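You operate a simulated robot arm through the tools that you are given. There is no shell and no other tool.

The job below is to be done with a simulated robot arm. You get a single attempt, and the scene is never put back.

JOB
Wipe the two dirty rings clean, then peg them by size.
Fine: the middle and the large ring on the long tray; use the grey cloth on that tray and lay it back where it lay; each peg is marked with a size. What is to be rubbed or washed off counts as gone when no trace of it is left.

Only the result counts: the job must be done as asked and must still hold three seconds after the hand-in. Knocking over, shifting, dropping, spilling or breaking anything else fails it. Flat cloth is picked up by pressing the open fingertips on it (5 to 10 N) and closing them slowly along it; thin cloth reads only 2 to 8 mm in the jaws.

ROBOT AND FRAMES
A 6-joint arm with a two-finger gripper, fixed in place. Base frame: the origin is at the foot of the arm, x ahead of it, y to its left, z up; the work surface is at about z = 0.92. Readings come in m, degrees, newtons and seconds.
Its first joint turns from -166.0 to 166.0 degrees. Payload 1.71 kg.
Tool frame: the origin (TCP) lies between the finger pads and is the grasp point; the fingertips stand 0.02 m ahead of it; z points along the fingers, y is the line along which they close. The gripper opens to 0.096 m. The gripper's body begins 0.113 m behind the TCP.
Orientation is told as [roll, pitch, yaw] about the base's x, y, z axes, in that order, counted from this pose: with the fingers straight down and closing along the base's y, the tool's x points along the base's -x, its y along +y and its z along -z.

CONTROLS
- The arm moves only by the tool drive_tool. Its argument "deltas" is a list of rows, each a list of 7 numbers: the finger opening in m, from 0 to 0.096, then the shift along the tool's x, y, z in m, then the turn, a rotation vector about the tool's x, y, z in degrees. In form: [[hand, x, y, z, ax, ay, az], ...]. A call has 1 to 20 rows; each row shifts and turns the commanded pose from where the row before left it, along the tool's axes as they then stand. Each row takes 0.2 s and may step no farther than 0.05 m and 8.6 degrees from the row before; otherwise, or with a gripper value out of range, the whole call is refused. A pose out of reach is approached as far as the arm can. The call stops where the force on the tool passes 40 N (or 10 N more than at its start, if that is more) or the arm is blocked; 0.2 s more then pass. Each finger travels about 0.045 m/s and halts on what it meets, pressing with about 33 N; the grip force reading is that of the motor and also rises with nothing between the fingers. The clock runs only during rows and for 0.2 s after the last one: add rows that do not move to give the fingers time. The reply holds the time, the measured pose of the TCP, the force on the tool along the base axes, the opening and the grip force, in the units named above and with some noise, with the torque about the TCP (base axes, N m) and any sound that the robot's microphone picked up, and new pictures: "views" is both (left out), scene, wrist or none.
- Cameras (640 x 400 px; columns grow to the right, rows downward): "scene" is fixed at [0.4082, -0.5038, 1.6843]; the picture's right is [0.72, -0.70, 0.00], its down [-0.60, -0.62, -0.50] and it looks along [0.35, 0.36, -0.87] (base axes); focal length 332 px, centre (320, 200). "wrist" rides on the gripper at [0.066, 0.014, -0.145] in the tool frame; the picture's right is [-0.21, 0.98, 0.00], its down [-0.88, -0.18, -0.45] and it looks along [-0.44, -0.09, 0.90] (tool axes); focal length 275 px, centre (320, 200). There is no depth. A picture from a camera that has moved, and an enlarged one, comes with that camera's place and axes in the base frame and with its lens. The place of the scene camera against the robot may be out by one fixed shift of up to 0.012 m in any direction.
- move_column(by): slides the trunk up (or, below 0, down) by that many m; the arm rides with it, the base frame stays. It gives what a move gives, with no picture.
- inspect(camera, box): a new picture of the part [left, top, right, bottom] of that camera's present view, enlarged. It takes no simulated time.
- hand_in(): hands the job in; it is judged then, once.

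Places have to be worked out from the pictures, the camera data and where the tool is seen. Open the gripper and draw the arm clear of the work before you hand the job in, unless the task says otherwise.

The tools are called after "Emit:" by a JSON object that holds its "op" and its "data". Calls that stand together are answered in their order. drive_tool: Moves the arm, as the interface text tells. Its arguments: {"type":"object","properties":{"deltas":{"type":"array"},"views":{"type":"string","enum":["both","scene","wrist","none"]}},"required":["deltas"]} The other tools are called the same way: move_column (by) slides the trunk up or down; inspect (camera, box) takes an enlarged picture of a part of a camera's view; hand_in () hands the job in.

At the start:

```text
t: 0.0
tool_pos: [0.6076, -0.1063, 1.2585]
tcp_rot: [0.0, 0.1, 0.0]
ft_force: [-0.6, -0.6, 0.2]
moment: [0.03, -0.02, 0.0]
gripper_width: 0.0959
grasp_force: 0.0
trunk travel left (down, up): [-0.2, 0.19]
```

scene: 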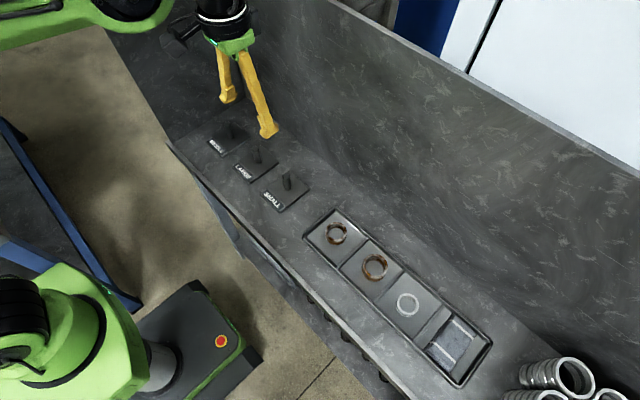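
wrist: 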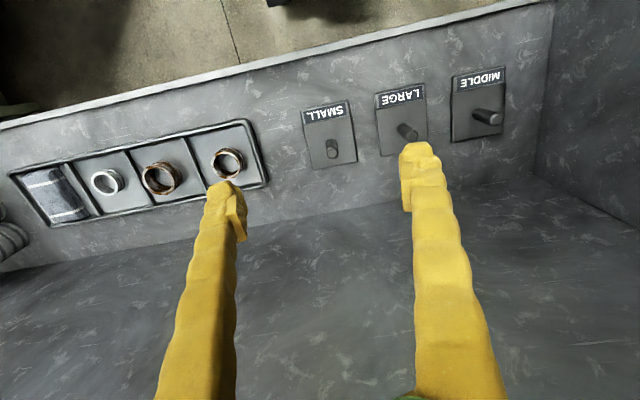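

I start by looking closely at the tray and the pegs in both cameras before moving anything.

Emit:
{"op": "inspect", "data": {"camera": "scene", "box": [290, 190, 510, 390]}}

Emit:
{"op": "inspect", "data": {"camera": "scene", "box": [180, 110, 330, 220]}}

Emit:
{"op": "inspect", "data": {"camera": "wrist", "box": [0, 100, 280, 260]}}

Emit:
{"op": "inspect", "data": {"camera": "wrist", "box": [280, 50, 540, 190]}}

```text
2.00 times, centred on (400, 290) of scene
camera zoom: at [0.4082, -0.5038, 1.6843], right [0.72, -0.7, 0.0], down [-0.6, -0.62, -0.5], along [0.35, 0.36, -0.87], focal length 664 px, centre (160, 20)
```

zoom: 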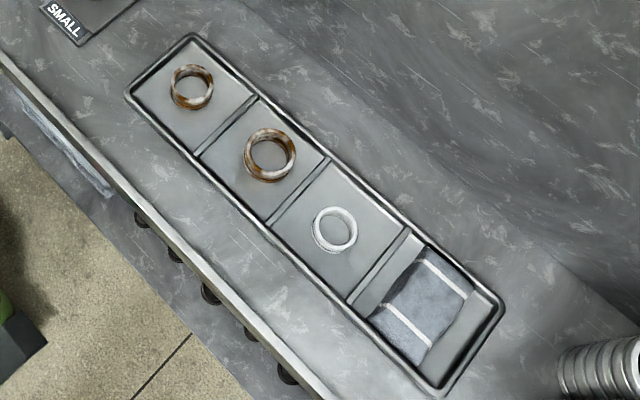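

```text
3.64 times, centred on (255, 165) of scene
camera zoom: at [0.4082, -0.5038, 1.6843], right [0.72, -0.7, 0.0], down [-0.6, -0.62, -0.5], along [0.35, 0.36, -0.87], focal length 1207 px, centre (556, 327)
```

zoom: 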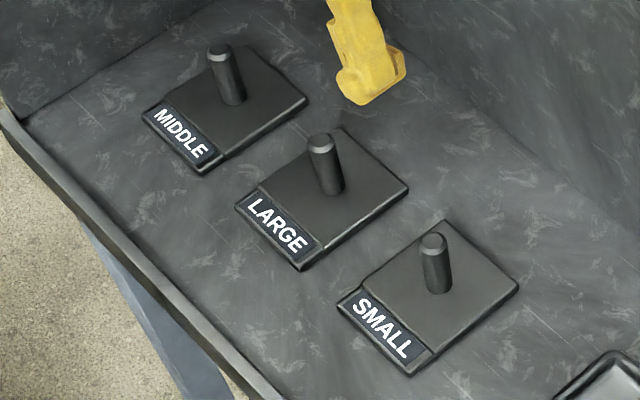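

```text
2.29 times, centred on (140, 180) of wrist
camera zoom: at [0.5426, -0.0929, 1.4054], right [0.21, 0.98, 0.0], down [0.88, -0.18, 0.44], along [0.43, -0.09, -0.9], focal length 629 px, centre (731, 246)
```

zoom: 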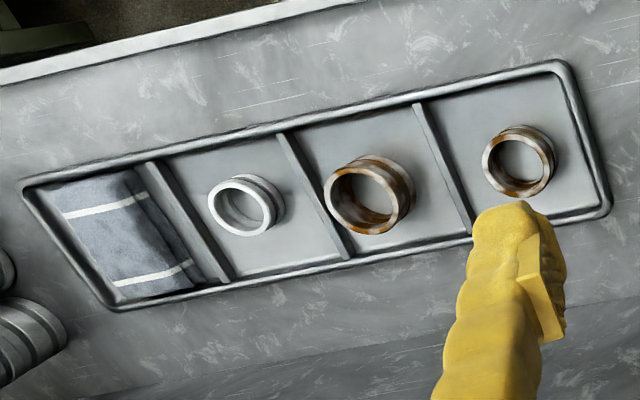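

```text
2.46 times, centred on (410, 120) of wrist
camera zoom: at [0.5426, -0.0929, 1.4054], right [0.21, 0.98, 0.0], down [0.88, -0.18, 0.44], along [0.43, -0.09, -0.9], focal length 678 px, centre (98, 397)
```

zoom: 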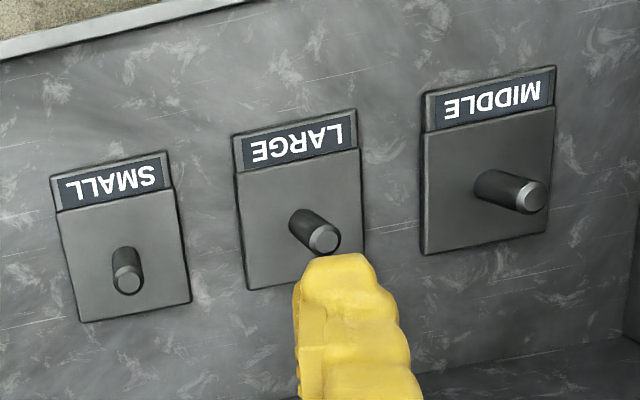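

The pictures put the rings at about x≈0.675: middle at y≈-0.29, large at y≈-0.42, the clean small one at y≈-0.53, and the cloth at y≈-0.65. The pegs SMALL/LARGE/MIDDLE stand at y≈-0.10/0.03/0.16. I move above the rings for a closer look.

Emit:
{"op": "drive_tool", "data": {"deltas": [[0.096, 0.003, -0.0407, 0.0232, 0, 0, 0], [0.096, 0.003, -0.0407, 0.0232, 0, 0, 0], [0.096, 0.003, -0.0407, 0.0232, 0, 0, 0], [0.096, 0.003, -0.0407, 0.0232, 0, 0, 0], [0.096, 0.003, -0.0407, 0.0232, 0, 0, 0], [0.096, 0.003, -0.0407, 0.0232, 0, 0, 0], [0.096, 0, 0, 0, 0, 0, 0]]}}

```text
t: 1.6
tool_pos: [0.572, -0.3546, 1.1257]
tcp_rot: [-0.1, -0.7, 0.0]
ft_force: [0.5, -0.7, -0.7]
moment: [0.07, 0.04, -0.03]
gripper_width: 0.096
grasp_force: 0.1
trunk travel left (down, up): [-0.2, 0.19]
camera wrist: at [0.5052, -0.3394, 1.2708], right [0.21, 0.98, 0.0], down [0.87, -0.19, 0.46], along [0.45, -0.09, -0.89], focal length 275 px, centre (320, 200)
```

scene: 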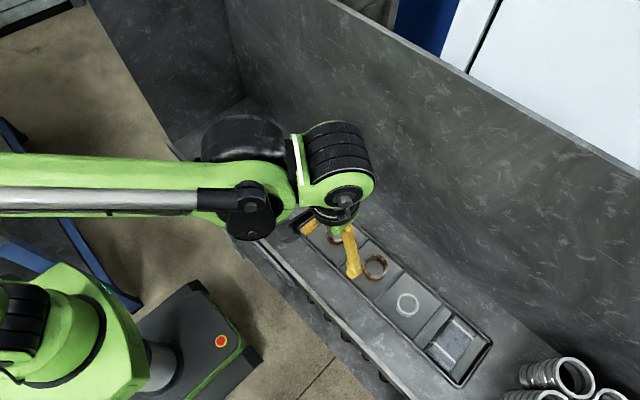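
wrist: 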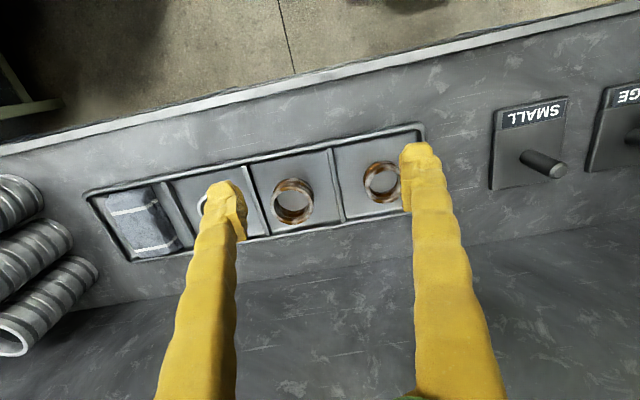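

The arm had not settled when that reading was taken (x is about 0.017 off, with a pitch error). I wait a moment to see whether it converges, then zoom in on the rings.

Emit:
{"op": "drive_tool", "data": {"deltas": [[0.096, 0, 0, 0, 0, 0, 0], [0.096, 0, 0, 0, 0, 0, 0], [0.096, 0, 0, 0, 0, 0, 0]], "views": "wrist"}}

Emit:
{"op": "inspect", "data": {"camera": "wrist", "box": [240, 120, 440, 245]}}

Emit:
{"op": "inspect", "data": {"camera": "wrist", "box": [80, 150, 280, 275]}}

```text
t: 2.4
tool_pos: [0.5712, -0.3524, 1.1264]
tcp_rot: [0.0, -0.8, 0.0]
ft_force: [0.2, -0.2, 0.5]
moment: [0.03, -0.03, 0.02]
gripper_width: 0.0961
grasp_force: 0.1
trunk travel left (down, up): [-0.2, 0.19]
camera wrist: at [0.505, -0.3384, 1.2714], right [0.21, 0.98, 0.0], down [0.87, -0.18, 0.46], along [0.45, -0.09, -0.89], focal length 275 px, centre (320, 200)
```

wrist: 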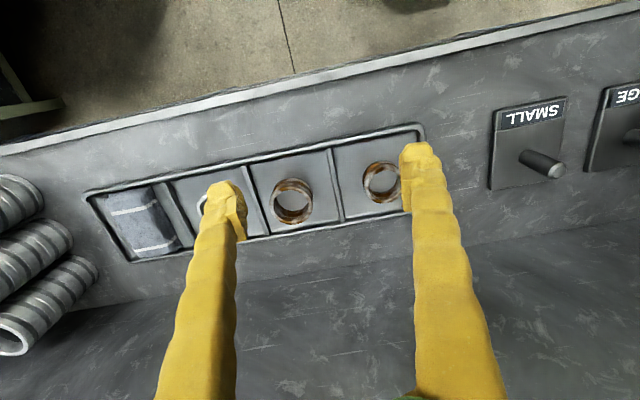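

```text
3.20 times, centred on (340, 182) of wrist
camera zoom: at [0.505, -0.3384, 1.2714], right [0.21, 0.98, 0.0], down [0.87, -0.18, 0.46], along [0.45, -0.09, -0.89], focal length 881 px, centre (256, 256)
```

zoom: 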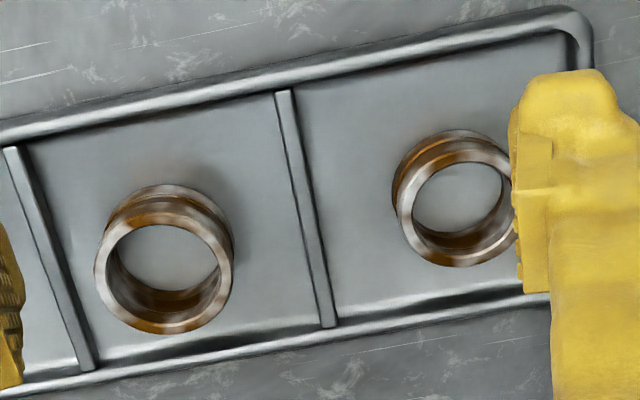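

```text
3.20 times, centred on (180, 212) of wrist
camera zoom: at [0.505, -0.3384, 1.2714], right [0.21, 0.98, 0.0], down [0.87, -0.18, 0.46], along [0.45, -0.09, -0.89], focal length 881 px, centre (768, 160)
```

zoom: 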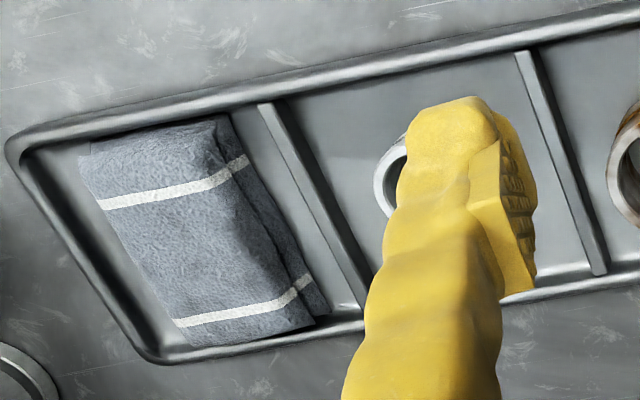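

The readings show a steady offset from the commanded pose, so I steer by measured poses. I move over towards the cloth end of the tray for a closer look at the cloth and the small ring.

Emit:
{"op": "drive_tool", "data": {"deltas": [[0.096, 0, -0.0433, 0.003, 0, 0, 0], [0.096, 0, -0.0433, 0.003, 0, 0, 0], [0.096, 0, -0.0433, 0.003, 0, 0, 0], [0.096, 0, -0.0433, 0.003, 0, 0, 0], [0.096, 0, -0.0433, 0.003, 0, 0, 0], [0.096, 0, -0.0433, 0.003, 0, 0, 0], [0.096, 0, 0, 0, 0, 0, 0], [0.096, 0, 0, 0, 0, 0, 0]], "views": "both"}}

Emit:
{"op": "inspect", "data": {"camera": "wrist", "box": [220, 110, 420, 235]}}

```text
t: 4.2
tool_pos: [0.574, -0.6123, 1.1126]
tcp_rot: [0.0, -0.8, 0.0]
ft_force: [-0.2, -0.1, 0.7]
moment: [0.01, -0.03, 0.0]
gripper_width: 0.0961
grasp_force: 0.0
trunk travel left (down, up): [-0.2, 0.19]
camera wrist: at [0.5062, -0.5977, 1.2564], right [0.21, 0.98, 0.0], down [0.87, -0.18, 0.46], along [0.45, -0.09, -0.89], focal length 275 px, centre (320, 200)
```

scene: 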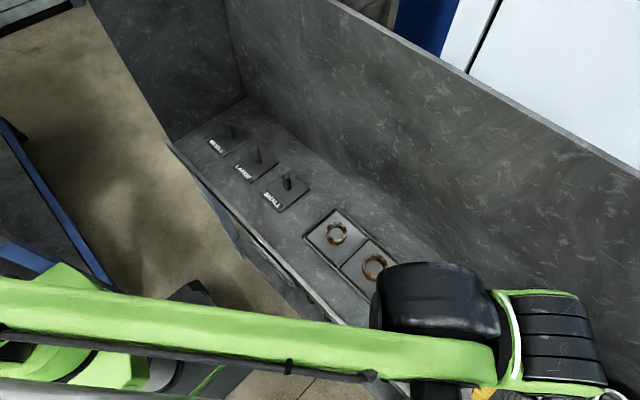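
wrist: 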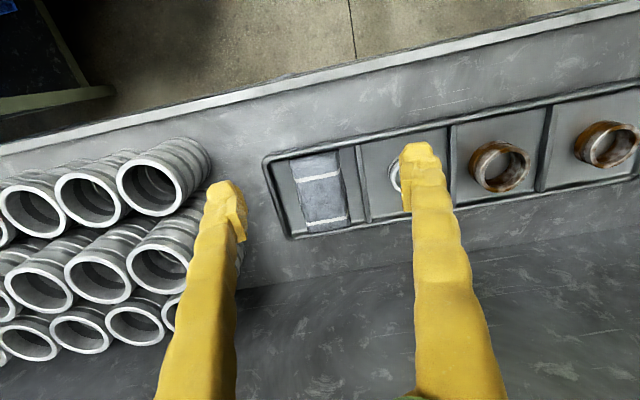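

```text
3.20 times, centred on (320, 172) of wrist
camera zoom: at [0.5062, -0.5977, 1.2564], right [0.21, 0.98, 0.0], down [0.87, -0.18, 0.46], along [0.45, -0.09, -0.89], focal length 881 px, centre (320, 288)
```

zoom: 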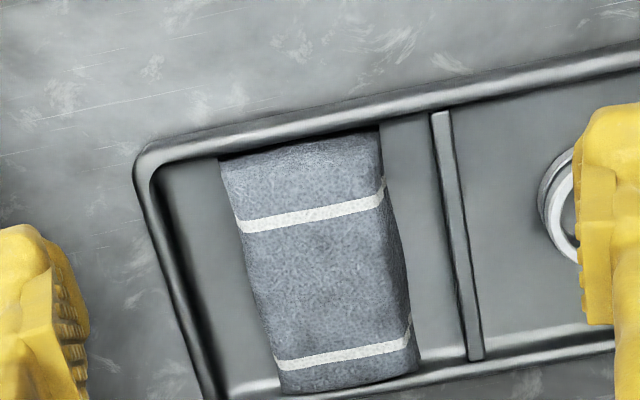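

The cloth's centre is at about (0.665, -0.63), roughly 0.115 long in x and 0.063 wide in y. Upright stacks of tubes about 0.1 m high begin near y≈-0.755. I move above the cloth centre with a partly closed hand and correct the 0.8° pitch.

Emit:
{"op": "drive_tool", "data": {"deltas": [[0.06, -0.0228, -0.0045, 0.0208, 0, 0.8, 0], [0.04, -0.0228, -0.0045, 0.0208, 0, 0, 0], [0.04, -0.0228, -0.0045, 0.0208, 0, 0, 0], [0.04, -0.0228, -0.0045, 0.0208, 0, 0, 0], [0.04, 0, 0, 0, 0, 0, 0], [0.04, 0, 0, 0, 0, 0, 0], [0.04, 0, 0, 0, 0, 0, 0]], "views": "both"}}

```text
t: 5.8
tool_pos: [0.6665, -0.6274, 1.0288]
tcp_rot: [0.0, -0.1, 0.0]
ft_force: [0.8, -0.6, -0.9]
moment: [0.0, -0.01, 0.0]
gripper_width: 0.04
grasp_force: 0.0
trunk travel left (down, up): [-0.2, 0.19]
camera wrist: at [0.6007, -0.6138, 1.1739], right [0.21, 0.98, 0.0], down [0.88, -0.18, 0.44], along [0.43, -0.09, -0.9], focal length 275 px, centre (320, 200)
```

scene: 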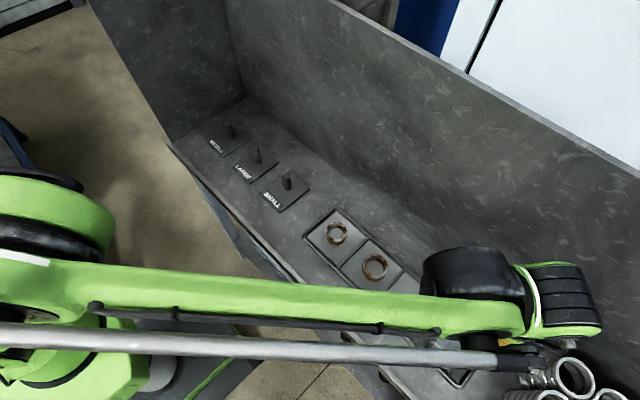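
wrist: 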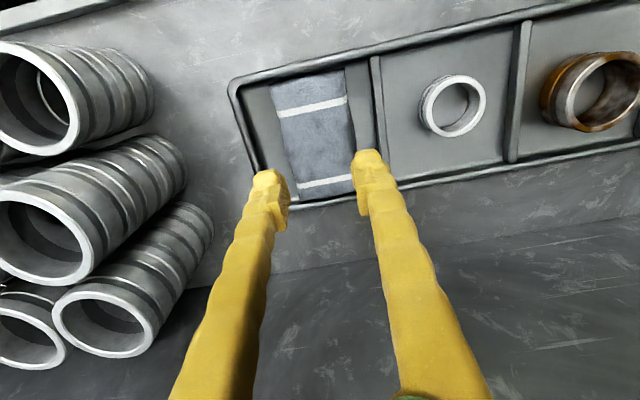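

The hand is now above the cloth centre and the move was accurate. I descend to just above the cloth.

Emit:
{"op": "drive_tool", "data": {"deltas": [[0.04, 0.0005, -0.0005, 0.027, 0, 0, 0], [0.04, 0.0005, -0.0005, 0.027, 0, 0, 0], [0.04, 0, 0, 0, 0, 0, 0], [0.04, 0, 0, 0, 0, 0, 0]], "views": "wrist"}}

Emit:
{"op": "inspect", "data": {"camera": "wrist", "box": [200, 80, 440, 230]}}

```text
t: 6.8
tool_pos: [0.6624, -0.6301, 0.9755]
tcp_rot: [0.0, -0.1, -0.1]
ft_force: [-0.3, 0.3, 0.1]
moment: [-0.01, 0.0, 0.01]
gripper_width: 0.0399
grasp_force: 0.1
trunk travel left (down, up): [-0.2, 0.19]
camera wrist: at [0.5973, -0.6165, 1.1203], right [0.21, 0.98, 0.0], down [0.88, -0.18, 0.44], along [0.43, -0.09, -0.9], focal length 275 px, centre (320, 200)
```

wrist: 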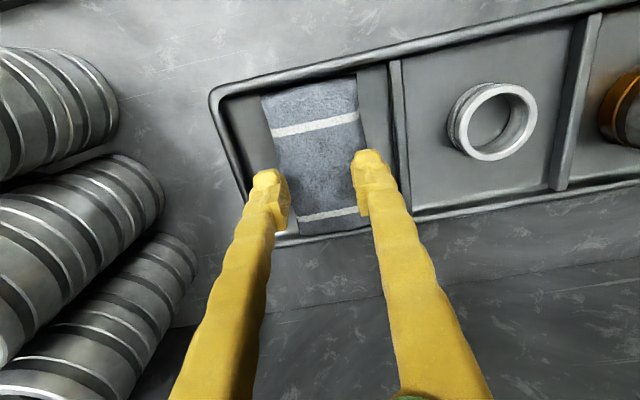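

```text
2.67 times, centred on (320, 155) of wrist
camera zoom: at [0.5973, -0.6165, 1.1203], right [0.21, 0.98, 0.0], down [0.88, -0.18, 0.44], along [0.43, -0.09, -0.9], focal length 734 px, centre (320, 320)
```

zoom: 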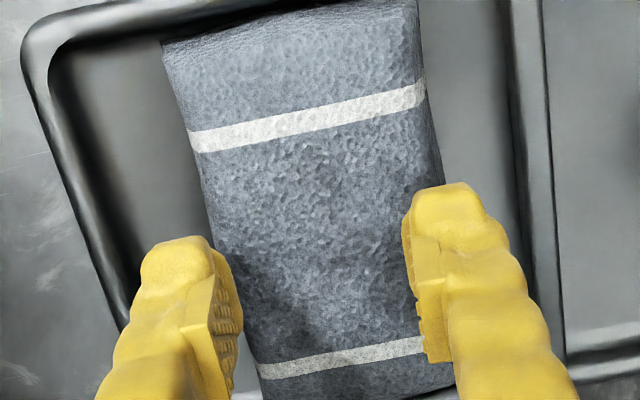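

The fingers straddle the cloth nearly centred (cloth x 0.609–0.712). I narrow the opening to 0.03 so both tips are on the cloth, and lower in small steps until I feel contact.

Emit:
{"op": "drive_tool", "data": {"deltas": [[0.03, -0.001, 0.001, 0.005, 0, 0, 0], [0.03, 0, 0, 0.004, 0, 0, 0], [0.03, 0, 0, 0.004, 0, 0, 0], [0.03, 0, 0, 0, 0, 0, 0]], "views": "wrist"}}

```text
t: 7.5
tool_pos: [0.6465, -0.6295, 0.9784]
tcp_rot: [-0.1, -1.0, -0.1]
ft_force: [-0.4, 0.5, 1.0]
moment: [-0.03, -0.14, 0.0]
gripper_width: 0.0301
grasp_force: 0.1
trunk travel left (down, up): [-0.2, 0.19]
stopped in row 3: the force on the tool passed its limit at 47 N (the readings are from after the stop); the commanded pose is now the measured one
camera wrist: at [0.5791, -0.6151, 1.123], right [0.21, 0.98, 0.0], down [0.87, -0.19, 0.46], along [0.45, -0.09, -0.89], focal length 275 px, centre (320, 200)
```

wrist: 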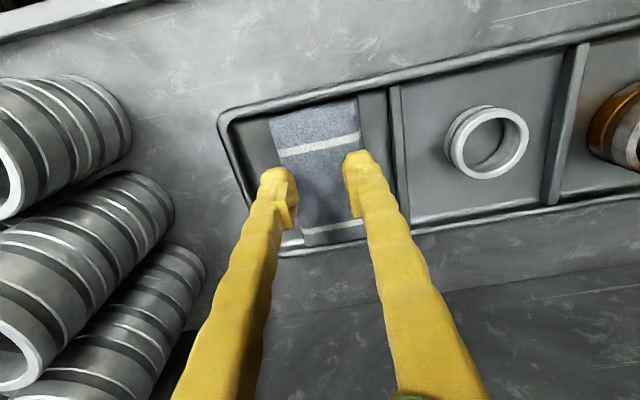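

The move stopped at 47 N, yet the hand ended up higher and 16 mm back with a pitch of -1°, as in the first move. That looks like a small whole-arm jump rather than contact. I check the cloth and the pose with no motion.

Emit:
{"op": "drive_tool", "data": {"deltas": [[0.03, 0, 0, 0, 0, 0, 0], [0.03, 0, 0, 0, 0, 0, 0]], "views": "both"}}

Emit:
{"op": "inspect", "data": {"camera": "wrist", "box": [200, 80, 440, 230]}}

```text
t: 8.1
tool_pos: [0.6498, -0.6292, 0.9756]
tcp_rot: [-0.1, -0.9, -0.2]
ft_force: [0.0, -0.4, -0.3]
moment: [-0.01, -0.06, 0.04]
gripper_width: 0.0301
grasp_force: 0.0
trunk travel left (down, up): [-0.2, 0.19]
camera wrist: at [0.5825, -0.6154, 1.1212], right [0.21, 0.98, 0.0], down [0.87, -0.18, 0.46], along [0.45, -0.09, -0.89], focal length 275 px, centre (320, 200)
```

scene: 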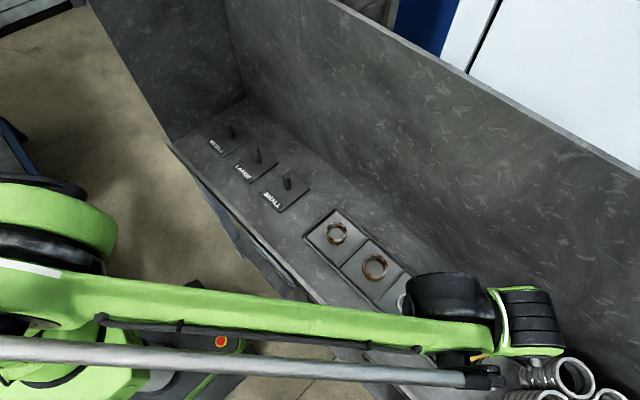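
wrist: 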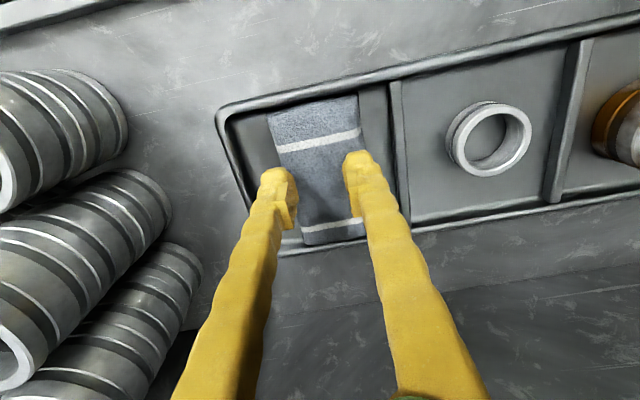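

```text
2.67 times, centred on (320, 155) of wrist
camera zoom: at [0.5825, -0.6154, 1.1212], right [0.21, 0.98, 0.0], down [0.87, -0.18, 0.46], along [0.45, -0.09, -0.89], focal length 734 px, centre (320, 320)
```

zoom: 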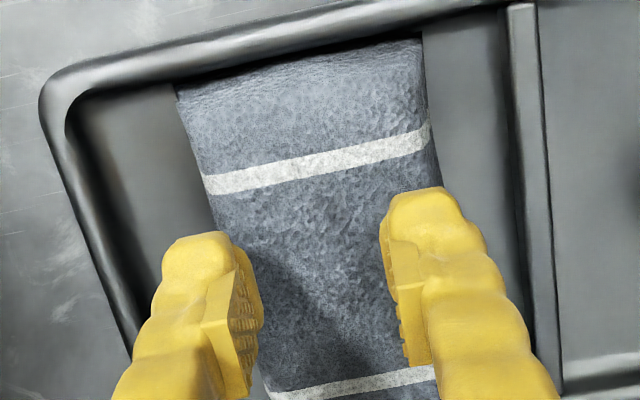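

The tips are still clear of the cloth, which is untouched. I correct the tilt and x offset again without lowering, and watch how the arm behaves.

Emit:
{"op": "drive_tool", "data": {"deltas": [[0.03, -0.005, 0, 0, 0, 0.45, 0], [0.03, -0.005, 0, 0, 0, 0.45, 0], [0.03, 0, 0, 0, 0, 0, 0]], "views": "none"}}

Emit:
{"op": "drive_tool", "data": {"deltas": [[0.03, 0, 0, 0.003, 0, 0, 0], [0.03, 0, 0, 0.003, 0, 0, 0]], "views": "none"}}

```text
t: 8.8
tool_pos: [0.6616, -0.6303, 0.9771]
tcp_rot: [0.0, 0.0, 0.0]
ft_force: [0.6, -0.2, 0.4]
moment: [-0.02, 0.02, 0.0]
gripper_width: 0.0298
grasp_force: 0.0
trunk travel left (down, up): [-0.2, 0.19]
```

```text
t: 9.4
tool_pos: [0.6604, -0.6296, 0.9711]
tcp_rot: [-0.1, 0.0, -0.1]
ft_force: [0.0, -0.1, 0.0]
moment: [0.02, -0.01, -0.03]
gripper_width: 0.0302
grasp_force: 0.2
trunk travel left (down, up): [-0.2, 0.19]
```

Now it tracks properly and the force is zero at tip z≈0.951. I continue down in small steps.

Emit:
{"op": "drive_tool", "data": {"deltas": [[0.03, 0, 0, 0.002, 0, 0, 0], [0.03, 0, 0, 0.002, 0, 0, 0], [0.03, 0, 0, 0, 0, 0, 0]], "views": "none"}}

Emit:
{"op": "drive_tool", "data": {"deltas": [[0.03, 0, 0, 0.002, 0, 0, 0], [0.03, 0, 0, 0.001, 0, 0, 0], [0.03, 0, 0, 0, 0, 0, 0]], "views": "none"}}

```text
t: 10.2
tool_pos: [0.6437, -0.6302, 0.9786]
tcp_rot: [-0.2, -1.0, -0.1]
ft_force: [-0.8, -0.4, 0.0]
moment: [-0.02, -0.1, -0.04]
gripper_width: 0.0299
grasp_force: 0.2
trunk travel left (down, up): [-0.2, 0.19]
stopped in row 3: the force on the tool passed its limit at 41 N (the readings are from after the stop); the commanded pose is now the measured one
```

```text
t: 11.0
tool_pos: [0.6457, -0.6302, 0.975]
tcp_rot: [-0.3, -0.9, -0.1]
ft_force: [-0.4, 0.4, -0.5]
moment: [0.02, -0.01, 0.01]
gripper_width: 0.0298
grasp_force: 0.1
trunk travel left (down, up): [-0.2, 0.19]
```

Both stops came at tip z≈0.947, so this is probably a stiff contact on the thick folded cloth followed by a rebound. I go back to the upright pose, approach in 0.5 mm steps and read the force after each few.

Emit:
{"op": "drive_tool", "data": {"deltas": [[0.03, -0.0075, 0, 0, 0, 0.45, 0], [0.03, -0.0075, 0, 0, 0.2, 0.45, 0], [0.03, 0, 0, 0.002, 0, 0, 0], [0.03, 0, 0, 0.001, 0, 0, 0], [0.03, 0, 0, 0, 0, 0, 0]], "views": "wrist"}}

Emit:
{"op": "drive_tool", "data": {"deltas": [[0.03, 0, 0, 0.0005, 0, 0, 0], [0.03, 0, 0, 0.0005, 0, 0, 0], [0.03, 0, 0, 0, 0, 0, 0]], "views": "none"}}

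```text
t: 12.2
tool_pos: [0.663, -0.6303, 0.9716]
tcp_rot: [-0.4, 0.0, 0.0]
ft_force: [0.5, 0.0, -0.5]
moment: [0.01, 0.02, -0.03]
gripper_width: 0.0301
grasp_force: 0.0
trunk travel left (down, up): [-0.2, 0.19]
camera wrist: at [0.5967, -0.6151, 1.1172], right [0.21, 0.98, -0.01], down [0.88, -0.18, 0.45], along [0.43, -0.1, -0.9], focal length 275 px, centre (320, 200)
```

wrist: 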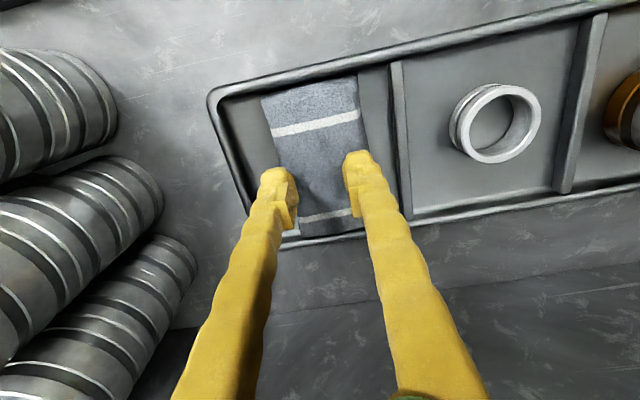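

```text
t: 13.0
tool_pos: [0.6627, -0.6292, 0.9698]
tcp_rot: [-0.3, 0.0, -0.1]
ft_force: [-0.6, -0.4, 0.1]
moment: [-0.02, 0.01, -0.02]
gripper_width: 0.03
grasp_force: 0.2
trunk travel left (down, up): [-0.2, 0.19]
```

No force yet at z=0.970. I fix the small roll error and keep stepping by 0.5 mm.

Emit:
{"op": "drive_tool", "data": {"deltas": [[0.03, 0, 0, 0.0005, -0.35, 0, 0], [0.03, 0, 0, 0.0005, 0, 0, 0], [0.03, 0, 0, 0, 0, 0, 0]], "views": "none"}}

Emit:
{"op": "drive_tool", "data": {"deltas": [[0.03, 0, 0, 0.0005, 0, 0, 0], [0.03, 0, 0, 0, 0, 0, 0], [0.03, 0, 0, 0, 0, 0, 0]], "views": "none"}}

Emit:
{"op": "drive_tool", "data": {"deltas": [[0.03, 0, 0, 0.0005, 0, 0, 0], [0.03, 0, 0, 0, 0, 0, 0], [0.03, 0, 0, 0, 0, 0, 0]], "views": "none"}}

```text
t: 13.8
tool_pos: [0.6609, -0.6293, 0.9698]
tcp_rot: [0.1, 0.1, 0.0]
ft_force: [1.9, -1.8, 7.8]
moment: [-0.02, 0.0, 0.03]
gripper_width: 0.0301
grasp_force: 0.1
trunk travel left (down, up): [-0.2, 0.19]
```

```text
t: 14.6
tool_pos: [0.6615, -0.6292, 0.9693]
tcp_rot: [0.0, 0.0, -0.1]
ft_force: [1.6, -1.9, 13.0]
moment: [0.02, -0.02, 0.0]
gripper_width: 0.0301
grasp_force: 0.1
trunk travel left (down, up): [-0.2, 0.19]
```

```text
t: 15.4
tool_pos: [0.6613, -0.6292, 0.9693]
tcp_rot: [-0.1, 0.0, -0.1]
ft_force: [4.3, -3.3, 22.5]
moment: [-0.06, -0.08, -0.04]
gripper_width: 0.0298
grasp_force: 0.1
trunk travel left (down, up): [-0.2, 0.19]
```

Contact is confirmed at tip z≈0.950 with a stiffness near 15 N/mm. I ease back to around 8 N and begin closing slowly.

Emit:
{"op": "drive_tool", "data": {"deltas": [[0.03, 0, 0, -0.0009, 0, 0, 0], [0.03, 0, 0, 0, 0, 0, 0], [0.028, 0, 0, 0, 0, 0, 0], [0.026, 0, 0, 0, 0, 0, 0], [0.024, 0, 0, 0, 0, 0, 0], [0.022, 0, 0, 0, 0, 0, 0], [0.02, 0, 0, 0, 0, 0, 0]], "views": "wrist"}}

Emit:
{"op": "inspect", "data": {"camera": "wrist", "box": [200, 80, 440, 230]}}

```text
t: 17.0
tool_pos: [0.6609, -0.6289, 0.9688]
tcp_rot: [0.0, 0.0, -0.1]
ft_force: [-1.4, 3.5, 9.9]
moment: [0.11, 0.04, 0.01]
gripper_width: 0.0193
grasp_force: 0.0
trunk travel left (down, up): [-0.2, 0.19]
camera wrist: at [0.5959, -0.6155, 1.1152], right [0.21, 0.98, 0.0], down [0.88, -0.18, 0.44], along [0.43, -0.09, -0.9], focal length 275 px, centre (320, 200)
```

wrist: 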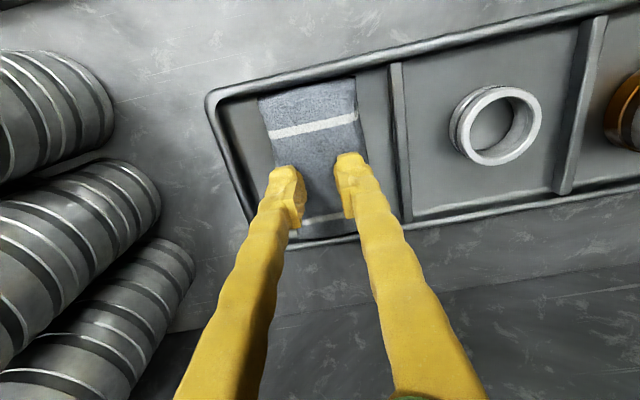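

```text
2.67 times, centred on (320, 155) of wrist
camera zoom: at [0.5959, -0.6155, 1.1152], right [0.21, 0.98, 0.0], down [0.88, -0.18, 0.44], along [0.43, -0.09, -0.9], focal length 734 px, centre (320, 320)
```

zoom: 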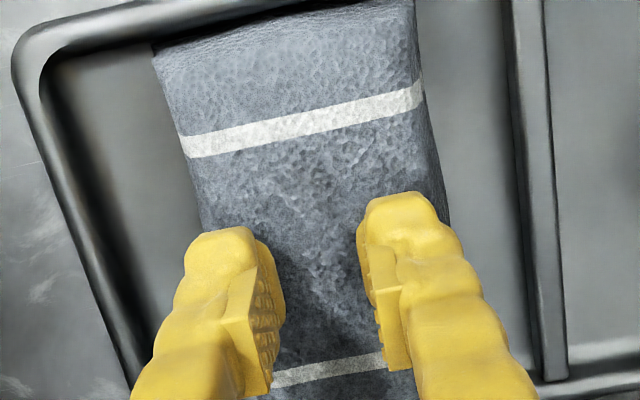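

The force is 10 N and the hand is at 0.019, with the tips on the cloth. I keep closing slowly.

Emit:
{"op": "drive_tool", "data": {"deltas": [[0.018, 0, 0, 0, 0, 0, 0], [0.016, 0, 0, 0, 0, 0, 0], [0.014, 0, 0, 0, 0, 0, 0], [0.012, 0, 0, 0, 0, 0, 0], [0.01, 0, 0, 0, 0, 0, 0], [0.008, 0, 0, 0, 0, 0, 0]], "views": "wrist"}}

Emit:
{"op": "inspect", "data": {"camera": "wrist", "box": [200, 80, 440, 230]}}

```text
t: 18.4
tool_pos: [0.6618, -0.6301, 0.9686]
tcp_rot: [0.0, 0.0, -0.2]
ft_force: [-0.3, 1.7, 9.9]
moment: [0.04, 0.03, 0.01]
gripper_width: 0.0073
grasp_force: 0.0
trunk travel left (down, up): [-0.2, 0.19]
camera wrist: at [0.5961, -0.6156, 1.1152], right [0.21, 0.98, 0.0], down [0.88, -0.19, 0.44], along [0.43, -0.09, -0.9], focal length 275 px, centre (320, 200)
```

wrist: 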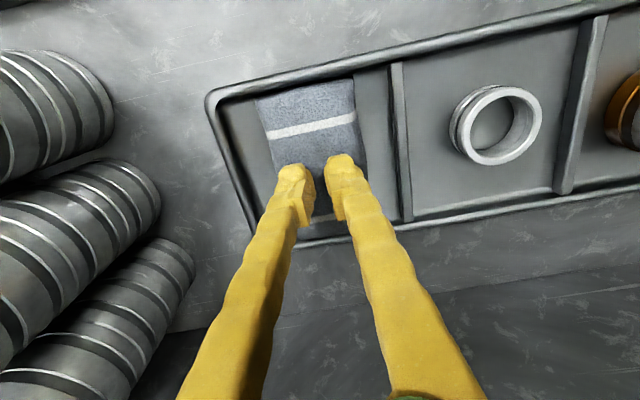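

```text
2.67 times, centred on (320, 155) of wrist
camera zoom: at [0.5961, -0.6156, 1.1152], right [0.21, 0.98, 0.0], down [0.88, -0.19, 0.44], along [0.43, -0.09, -0.9], focal length 734 px, centre (320, 320)
```

zoom: 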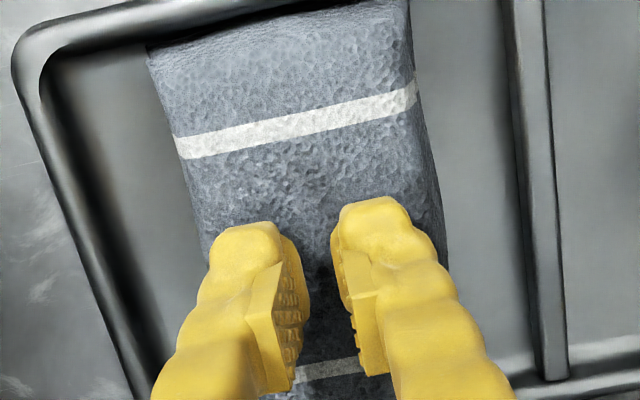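

The jaws are at 7 mm and the press is still near 10 N. I close fully and slowly, then check the jaw reading.

Emit:
{"op": "drive_tool", "data": {"deltas": [[0.006, 0, 0, 0, 0, 0, 0], [0.004, 0, 0, 0, 0, 0, 0], [0.002, 0, 0, 0, 0, 0, 0], [0.0, 0, 0, 0, 0, 0, 0], [0.0, 0, 0, 0, 0, 0, 0], [0.0, 0, 0, 0, 0, 0, 0]], "views": "wrist"}}

Emit:
{"op": "inspect", "data": {"camera": "wrist", "box": [200, 80, 440, 230]}}

```text
t: 19.8
tool_pos: [0.6608, -0.6299, 0.9695]
tcp_rot: [0.0, 0.0, -0.1]
ft_force: [-1.3, 1.4, 6.4]
moment: [0.02, 0.03, 0.01]
gripper_width: 0.0062
grasp_force: 29.7
trunk travel left (down, up): [-0.2, 0.19]
camera wrist: at [0.5961, -0.6158, 1.115], right [0.21, 0.98, 0.0], down [0.88, -0.19, 0.44], along [0.43, -0.09, -0.9], focal length 275 px, centre (320, 200)
```

wrist: 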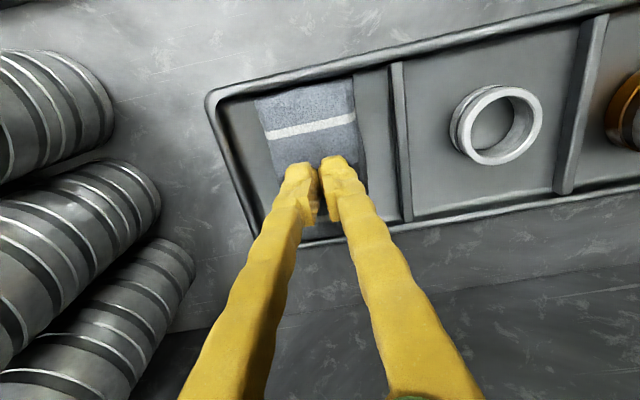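

```text
2.67 times, centred on (320, 155) of wrist
camera zoom: at [0.5961, -0.6158, 1.115], right [0.21, 0.98, 0.0], down [0.88, -0.19, 0.44], along [0.43, -0.09, -0.9], focal length 734 px, centre (320, 320)
```

zoom: 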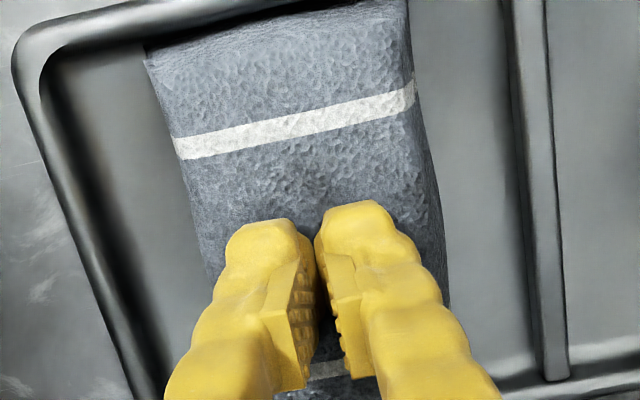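

The jaws halted at 6.2 mm with grip force, so the cloth is held (grip pose 0.661, -0.630, 0.9695). I lift slowly and look.

Emit:
{"op": "drive_tool", "data": {"deltas": [[0.0, 0, 0, -0.005, 0, 0, 0], [0.0, 0, 0, -0.01, 0, 0, 0], [0.0, 0, 0, -0.02, 0, 0, 0], [0.0, 0, 0, -0.02, 0, 0, 0], [0.0, 0, 0, -0.02, 0, 0, 0], [0.0, 0, 0, -0.02, 0, 0, 0], [0.0, 0, 0, 0, 0, 0, 0]], "views": "both"}}

```text
t: 21.4
tool_pos: [0.6614, -0.6296, 1.0649]
tcp_rot: [-0.1, 0.0, -0.1]
ft_force: [-0.4, 1.1, 1.0]
moment: [-0.04, 0.02, 0.0]
gripper_width: 0.0
grasp_force: 29.1
trunk travel left (down, up): [-0.2, 0.19]
camera wrist: at [0.5962, -0.616, 1.2106], right [0.21, 0.98, 0.0], down [0.88, -0.19, 0.44], along [0.43, -0.09, -0.9], focal length 275 px, centre (320, 200)
```

scene: 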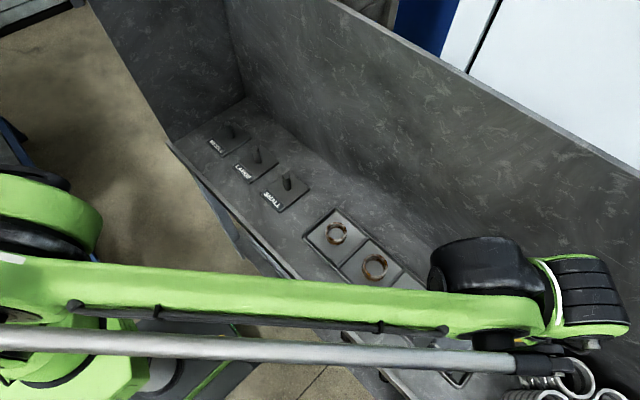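
wrist: 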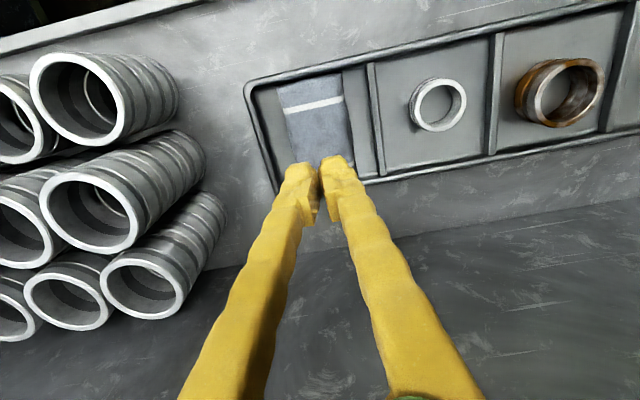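

The jaws now read 0: the cloth slipped out and lies where it was. I check that it hasn't shifted.

Emit:
{"op": "inspect", "data": {"camera": "wrist", "box": [220, 50, 460, 200]}}

```text
2.67 times, centred on (340, 125) of wrist
camera zoom: at [0.5962, -0.616, 1.2106], right [0.21, 0.98, 0.0], down [0.88, -0.19, 0.44], along [0.43, -0.09, -0.9], focal length 734 px, centre (267, 400)
```

zoom: 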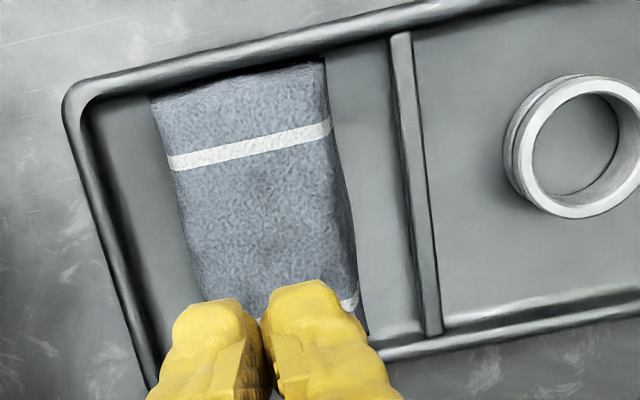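

The cloth is still centred in its compartment. I open to 0.036 and go back down for a second grasp, this time with a steadier press and a much slower lift.

Emit:
{"op": "drive_tool", "data": {"deltas": [[0.036, 0, 0, 0.02, 0, 0, 0], [0.036, 0, 0, 0.02, 0, 0, 0], [0.036, 0, 0, 0.02, 0, 0, 0], [0.036, 0, 0, 0.02, 0, 0, 0], [0.036, 0, 0, 0.01, 0, 0, 0], [0.036, 0, 0, 0.002, 0, 0, 0], [0.036, 0, 0, 0, 0, 0, 0]], "views": "wrist"}}

Emit:
{"op": "inspect", "data": {"camera": "wrist", "box": [200, 80, 440, 230]}}

```text
t: 23.0
tool_pos: [0.6615, -0.6308, 0.9716]
tcp_rot: [0.1, 0.0, 0.0]
ft_force: [-0.3, 0.2, 0.6]
moment: [-0.01, 0.02, -0.04]
gripper_width: 0.0361
grasp_force: 0.1
trunk travel left (down, up): [-0.2, 0.19]
camera wrist: at [0.5963, -0.6167, 1.1174], right [0.21, 0.98, 0.0], down [0.88, -0.19, 0.44], along [0.43, -0.09, -0.9], focal length 275 px, centre (320, 200)
```

wrist: 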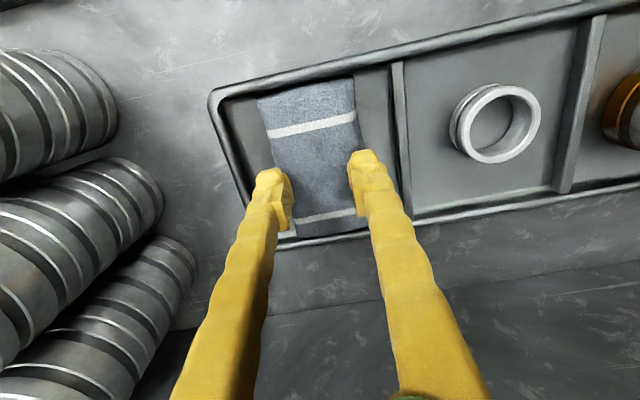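

```text
2.67 times, centred on (320, 155) of wrist
camera zoom: at [0.5963, -0.6167, 1.1174], right [0.21, 0.98, 0.0], down [0.88, -0.19, 0.44], along [0.43, -0.09, -0.9], focal length 734 px, centre (320, 320)
```

zoom: 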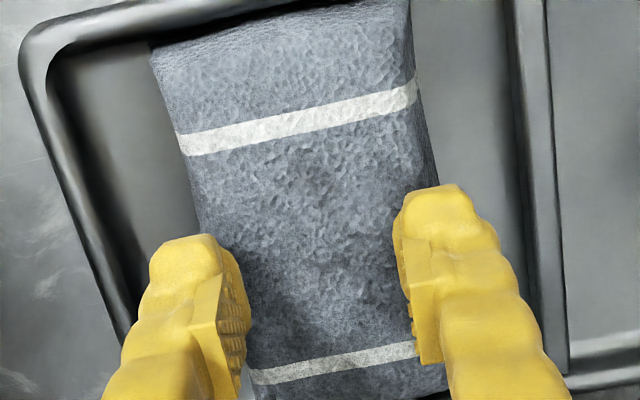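

I shift 1 mm towards -y to stay centred, then press in small steps.

Emit:
{"op": "drive_tool", "data": {"deltas": [[0.034, 0, -0.001, 0.001, 0, 0, 0], [0.034, 0, 0, 0.001, 0, 0, 0], [0.034, 0, 0, 0.0005, 0, 0, 0], [0.034, 0, 0, 0, 0, 0, 0], [0.034, 0, 0, 0, 0, 0, 0]], "views": "none"}}

```text
t: 24.2
tool_pos: [0.6621, -0.6324, 0.9705]
tcp_rot: [0.0, 0.0, 0.0]
ft_force: [-0.7, -0.2, 0.6]
moment: [-0.01, -0.02, 0.03]
gripper_width: 0.0337
grasp_force: 0.1
trunk travel left (down, up): [-0.2, 0.19]
```

Emit:
{"op": "drive_tool", "data": {"deltas": [[0.034, 0, 0, 0.0005, 0, 0, 0], [0.034, 0, 0, 0.0005, 0, 0, 0], [0.034, 0, 0, 0, 0, 0, 0]], "views": "none"}}

Emit:
{"op": "drive_tool", "data": {"deltas": [[0.034, 0, 0, 0.0003, 0, 0, 0], [0.034, 0, 0, 0, 0, 0, 0]], "views": "none"}}

```text
t: 25.0
tool_pos: [0.6623, -0.6321, 0.9693]
tcp_rot: [0.1, 0.1, -0.1]
ft_force: [2.5, -5.0, 14.3]
moment: [-0.14, -0.08, 0.01]
gripper_width: 0.034
grasp_force: 0.0
trunk travel left (down, up): [-0.2, 0.19]
```

```text
t: 25.6
tool_pos: [0.6631, -0.6311, 0.9685]
tcp_rot: [0.1, -0.1, -0.1]
ft_force: [-0.4, -0.6, 15.4]
moment: [0.01, 0.02, 0.02]
gripper_width: 0.034
grasp_force: 0.0
trunk travel left (down, up): [-0.2, 0.19]
```

The press is about 15 N, so I ease back by 0.4 mm for roughly 8–9 N and close at 1 mm per row.

Emit:
{"op": "drive_tool", "data": {"deltas": [[0.034, 0, 0, -0.0004, 0, 0, 0], [0.033, 0, 0, 0, 0, 0, 0], [0.032, 0, 0, 0, 0, 0, 0], [0.031, 0, 0, 0, 0, 0, 0], [0.03, 0, 0, 0, 0, 0, 0], [0.029, 0, 0, 0, 0, 0, 0], [0.028, 0, 0, 0, 0, 0, 0], [0.027, 0, 0, 0, 0, 0, 0], [0.026, 0, 0, 0, 0, 0, 0], [0.025, 0, 0, 0, 0, 0, 0], [0.024, 0, 0, 0, 0, 0, 0]], "views": "none"}}

Emit:
{"op": "inspect", "data": {"camera": "wrist", "box": [240, 130, 400, 230]}}

```text
t: 28.0
tool_pos: [0.6627, -0.6309, 0.9693]
tcp_rot: [0.0, 0.0, 0.0]
ft_force: [-2.1, 2.4, 10.6]
moment: [0.06, 0.01, -0.01]
gripper_width: 0.0217
grasp_force: 0.0
trunk travel left (down, up): [-0.2, 0.19]
```

```text
4.00 times, centred on (320, 180) of wrist
camera zoom: at [0.5966, -0.6166, 1.1152], right [0.21, 0.98, 0.0], down [0.88, -0.18, 0.44], along [0.43, -0.09, -0.9], focal length 1101 px, centre (320, 280)
```

zoom: 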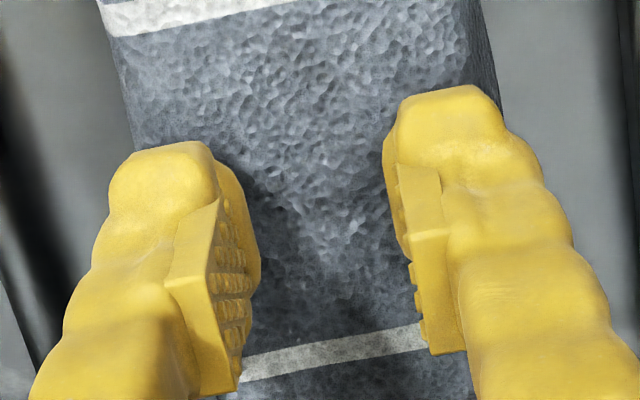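

The force holds at about 10 N. I carry on closing at 1 mm per row.

Emit:
{"op": "drive_tool", "data": {"deltas": [[0.022, 0, 0, 0, 0, 0, 0], [0.021, 0, 0, 0, 0, 0, 0], [0.02, 0, 0, 0, 0, 0, 0], [0.019, 0, 0, 0, 0, 0, 0], [0.018, 0, 0, 0, 0, 0, 0], [0.017, 0, 0, 0, 0, 0, 0], [0.016, 0, 0, 0, 0, 0, 0], [0.015, 0, 0, 0, 0, 0, 0], [0.014, 0, 0, 0, 0, 0, 0], [0.013, 0, 0, 0, 0, 0, 0], [0.012, 0, 0, 0, 0, 0, 0], [0.011, 0, 0, 0, 0, 0, 0], [0.01, 0, 0, 0, 0, 0, 0]], "views": "none"}}

Emit:
{"op": "inspect", "data": {"camera": "wrist", "box": [240, 130, 400, 230]}}

```text
t: 30.8
tool_pos: [0.6618, -0.6305, 0.9698]
tcp_rot: [0.1, 0.0, -0.2]
ft_force: [0.3, 1.2, 10.1]
moment: [0.03, 0.01, 0.0]
gripper_width: 0.0109
grasp_force: 0.7
trunk travel left (down, up): [-0.2, 0.19]
```

```text
4.00 times, centred on (320, 180) of wrist
camera zoom: at [0.5966, -0.6168, 1.1151], right [0.21, 0.98, 0.0], down [0.88, -0.19, 0.44], along [0.43, -0.09, -0.9], focal length 1101 px, centre (320, 280)
```

zoom: 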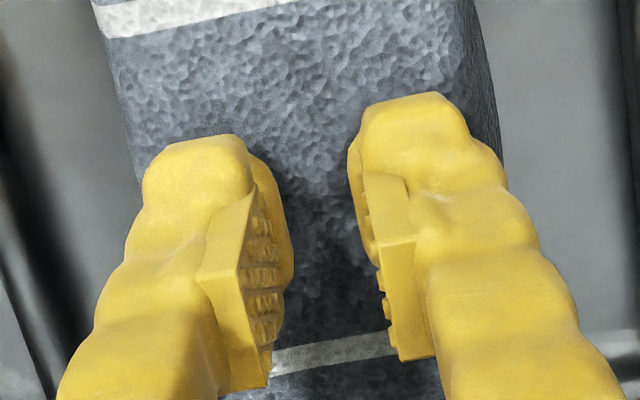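

The grip force is starting to register at 10.9 mm, which suggests a larger fold than before. I close fully and let it settle.

Emit:
{"op": "drive_tool", "data": {"deltas": [[0.009, 0, 0, 0, 0, 0, 0], [0.008, 0, 0, 0, 0, 0, 0], [0.007, 0, 0, 0, 0, 0, 0], [0.006, 0, 0, 0, 0, 0, 0], [0.005, 0, 0, 0, 0, 0, 0], [0.004, 0, 0, 0, 0, 0, 0], [0.002, 0, 0, 0, 0, 0, 0], [0.0, 0, 0, 0, 0, 0, 0], [0.0, 0, 0, 0, 0, 0, 0], [0.0, 0, 0, 0, 0, 0, 0], [0.0, 0, 0, 0, 0, 0, 0]], "views": "none"}}

Emit:
{"op": "inspect", "data": {"camera": "wrist", "box": [240, 130, 400, 230]}}

```text
t: 33.2
tool_pos: [0.6623, -0.6313, 0.9694]
tcp_rot: [0.1, 0.0, -0.1]
ft_force: [-0.8, 0.3, 6.0]
moment: [0.0, 0.02, -0.03]
gripper_width: 0.006
grasp_force: 29.5
trunk travel left (down, up): [-0.2, 0.19]
```

```text
4.00 times, centred on (320, 180) of wrist
camera zoom: at [0.5968, -0.617, 1.115], right [0.21, 0.98, 0.0], down [0.88, -0.19, 0.44], along [0.43, -0.09, -0.9], focal length 1101 px, centre (320, 280)
```

zoom: 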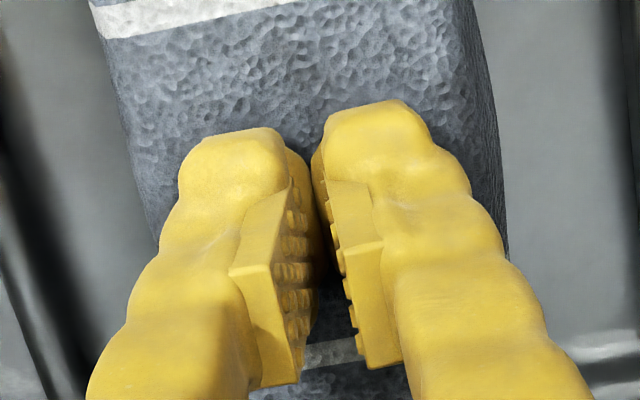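

Again 6.0 mm with full grip. I lift very slowly (1 mm rows) and check whether the cloth comes along.

Emit:
{"op": "drive_tool", "data": {"deltas": [[0.0, 0, 0, -0.001, 0, 0, 0], [0.0, 0, 0, -0.001, 0, 0, 0], [0.0, 0, 0, -0.001, 0, 0, 0], [0.0, 0, 0, -0.001, 0, 0, 0], [0.0, 0, 0, -0.001, 0, 0, 0], [0.0, 0, 0, -0.001, 0, 0, 0], [0.0, 0, 0, -0.001, 0, 0, 0], [0.0, 0, 0, -0.001, 0, 0, 0]], "views": "none"}}

Emit:
{"op": "inspect", "data": {"camera": "wrist", "box": [240, 130, 400, 230]}}

```text
t: 35.0
tool_pos: [0.6619, -0.6299, 0.9762]
tcp_rot: [0.1, 0.0, 0.0]
ft_force: [-0.3, 0.5, -0.4]
moment: [0.02, 0.01, 0.02]
gripper_width: 0.0
grasp_force: 29.8
trunk travel left (down, up): [-0.2, 0.19]
```

```text
4.00 times, centred on (320, 180) of wrist
camera zoom: at [0.5968, -0.617, 1.1222], right [0.21, 0.98, 0.0], down [0.88, -0.19, 0.44], along [0.43, -0.09, -0.9], focal length 1101 px, centre (320, 280)
```

zoom: 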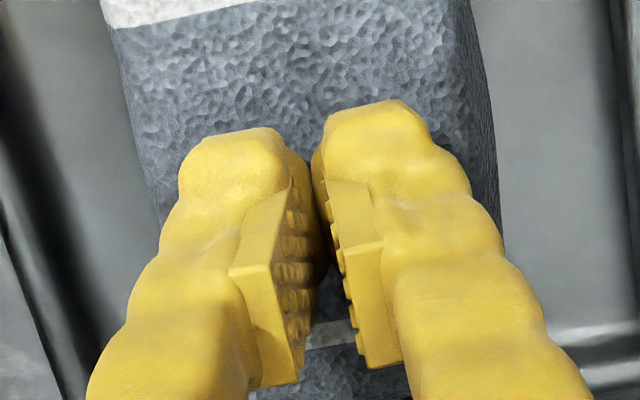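

It slipped again: a narrow pinch only grips the tip of this thick folded cloth. I raise and turn the tool 90° so the fingers close along the cloth's longer side, where a wide opening gathers much more.

Emit:
{"op": "drive_tool", "data": {"deltas": [[0.0, 0, 0, -0.02, 0, 0, 0], [0.03, 0, 0, -0.025, 0, 0, 0], [0.05, 0, 0, -0.025, 0, 0, 8], [0.07, 0, 0, 0, 0, 0, 8.2], [0.07, 0, 0, 0, 0, 0, 8.2], [0.07, 0, 0, 0, 0, 0, 8.2], [0.07, 0, 0, 0, 0, 0, 8.2], [0.07, 0, 0, 0, 0, 0, 8.2], [0.07, 0, 0, 0, 0, 0, 8.2], [0.07, 0, 0, 0, 0, 0, 8.2], [0.07, 0, 0, 0, 0, 0, 8.2], [0.07, 0, 0, 0, 0, 0, 8.2], [0.07, 0, 0, 0, 0, 0, 8.2], [0.07, 0, 0, 0, 0, 0, 0], [0.07, 0, 0, 0, 0, 0, 0]], "views": "both"}}

Emit:
{"op": "inspect", "data": {"camera": "wrist", "box": [220, 60, 420, 185]}}

```text
t: 38.2
tool_pos: [0.6618, -0.6306, 1.0454]
tcp_rot: [-0.1, -0.1, -90.2]
ft_force: [-0.1, -0.1, -0.2]
moment: [0.0, 0.02, -0.02]
gripper_width: 0.0701
grasp_force: 0.2
trunk travel left (down, up): [-0.2, 0.19]
camera wrist: at [0.6766, -0.5652, 1.1919], right [0.98, -0.21, 0.0], down [-0.19, -0.88, 0.44], along [-0.09, -0.44, -0.9], focal length 275 px, centre (320, 200)
```

scene: 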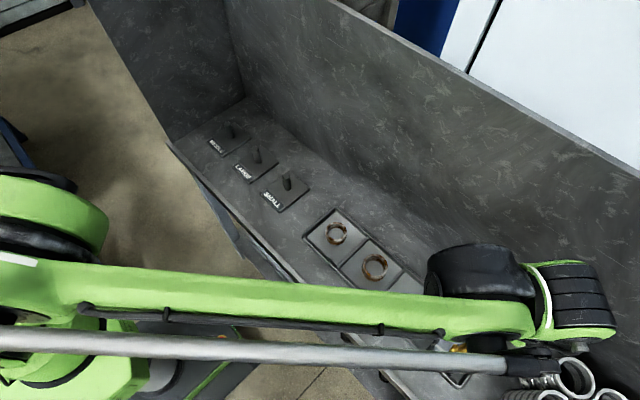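
wrist: 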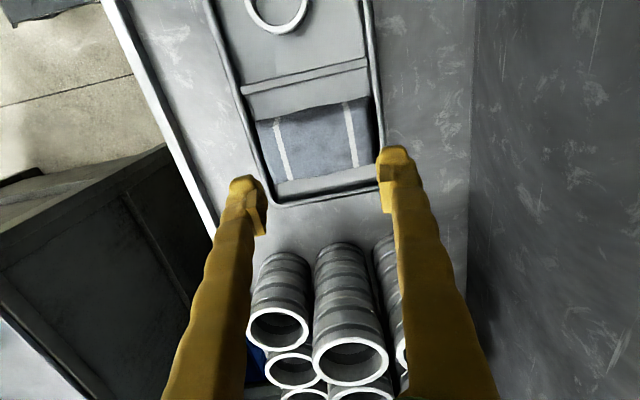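

```text
3.20 times, centred on (320, 122) of wrist
camera zoom: at [0.6766, -0.5652, 1.1919], right [0.98, -0.21, 0.0], down [-0.19, -0.88, 0.44], along [-0.09, -0.44, -0.9], focal length 881 px, centre (320, 448)
```

zoom: 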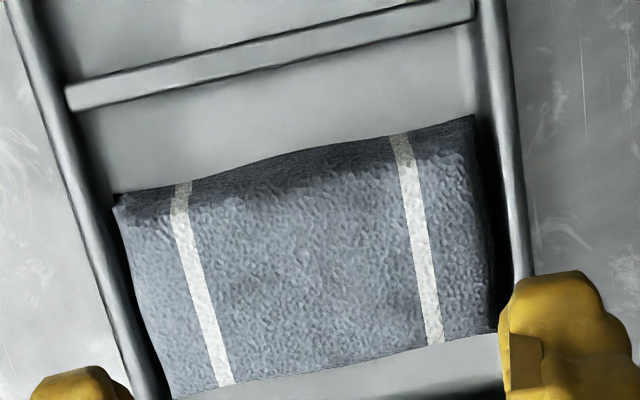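

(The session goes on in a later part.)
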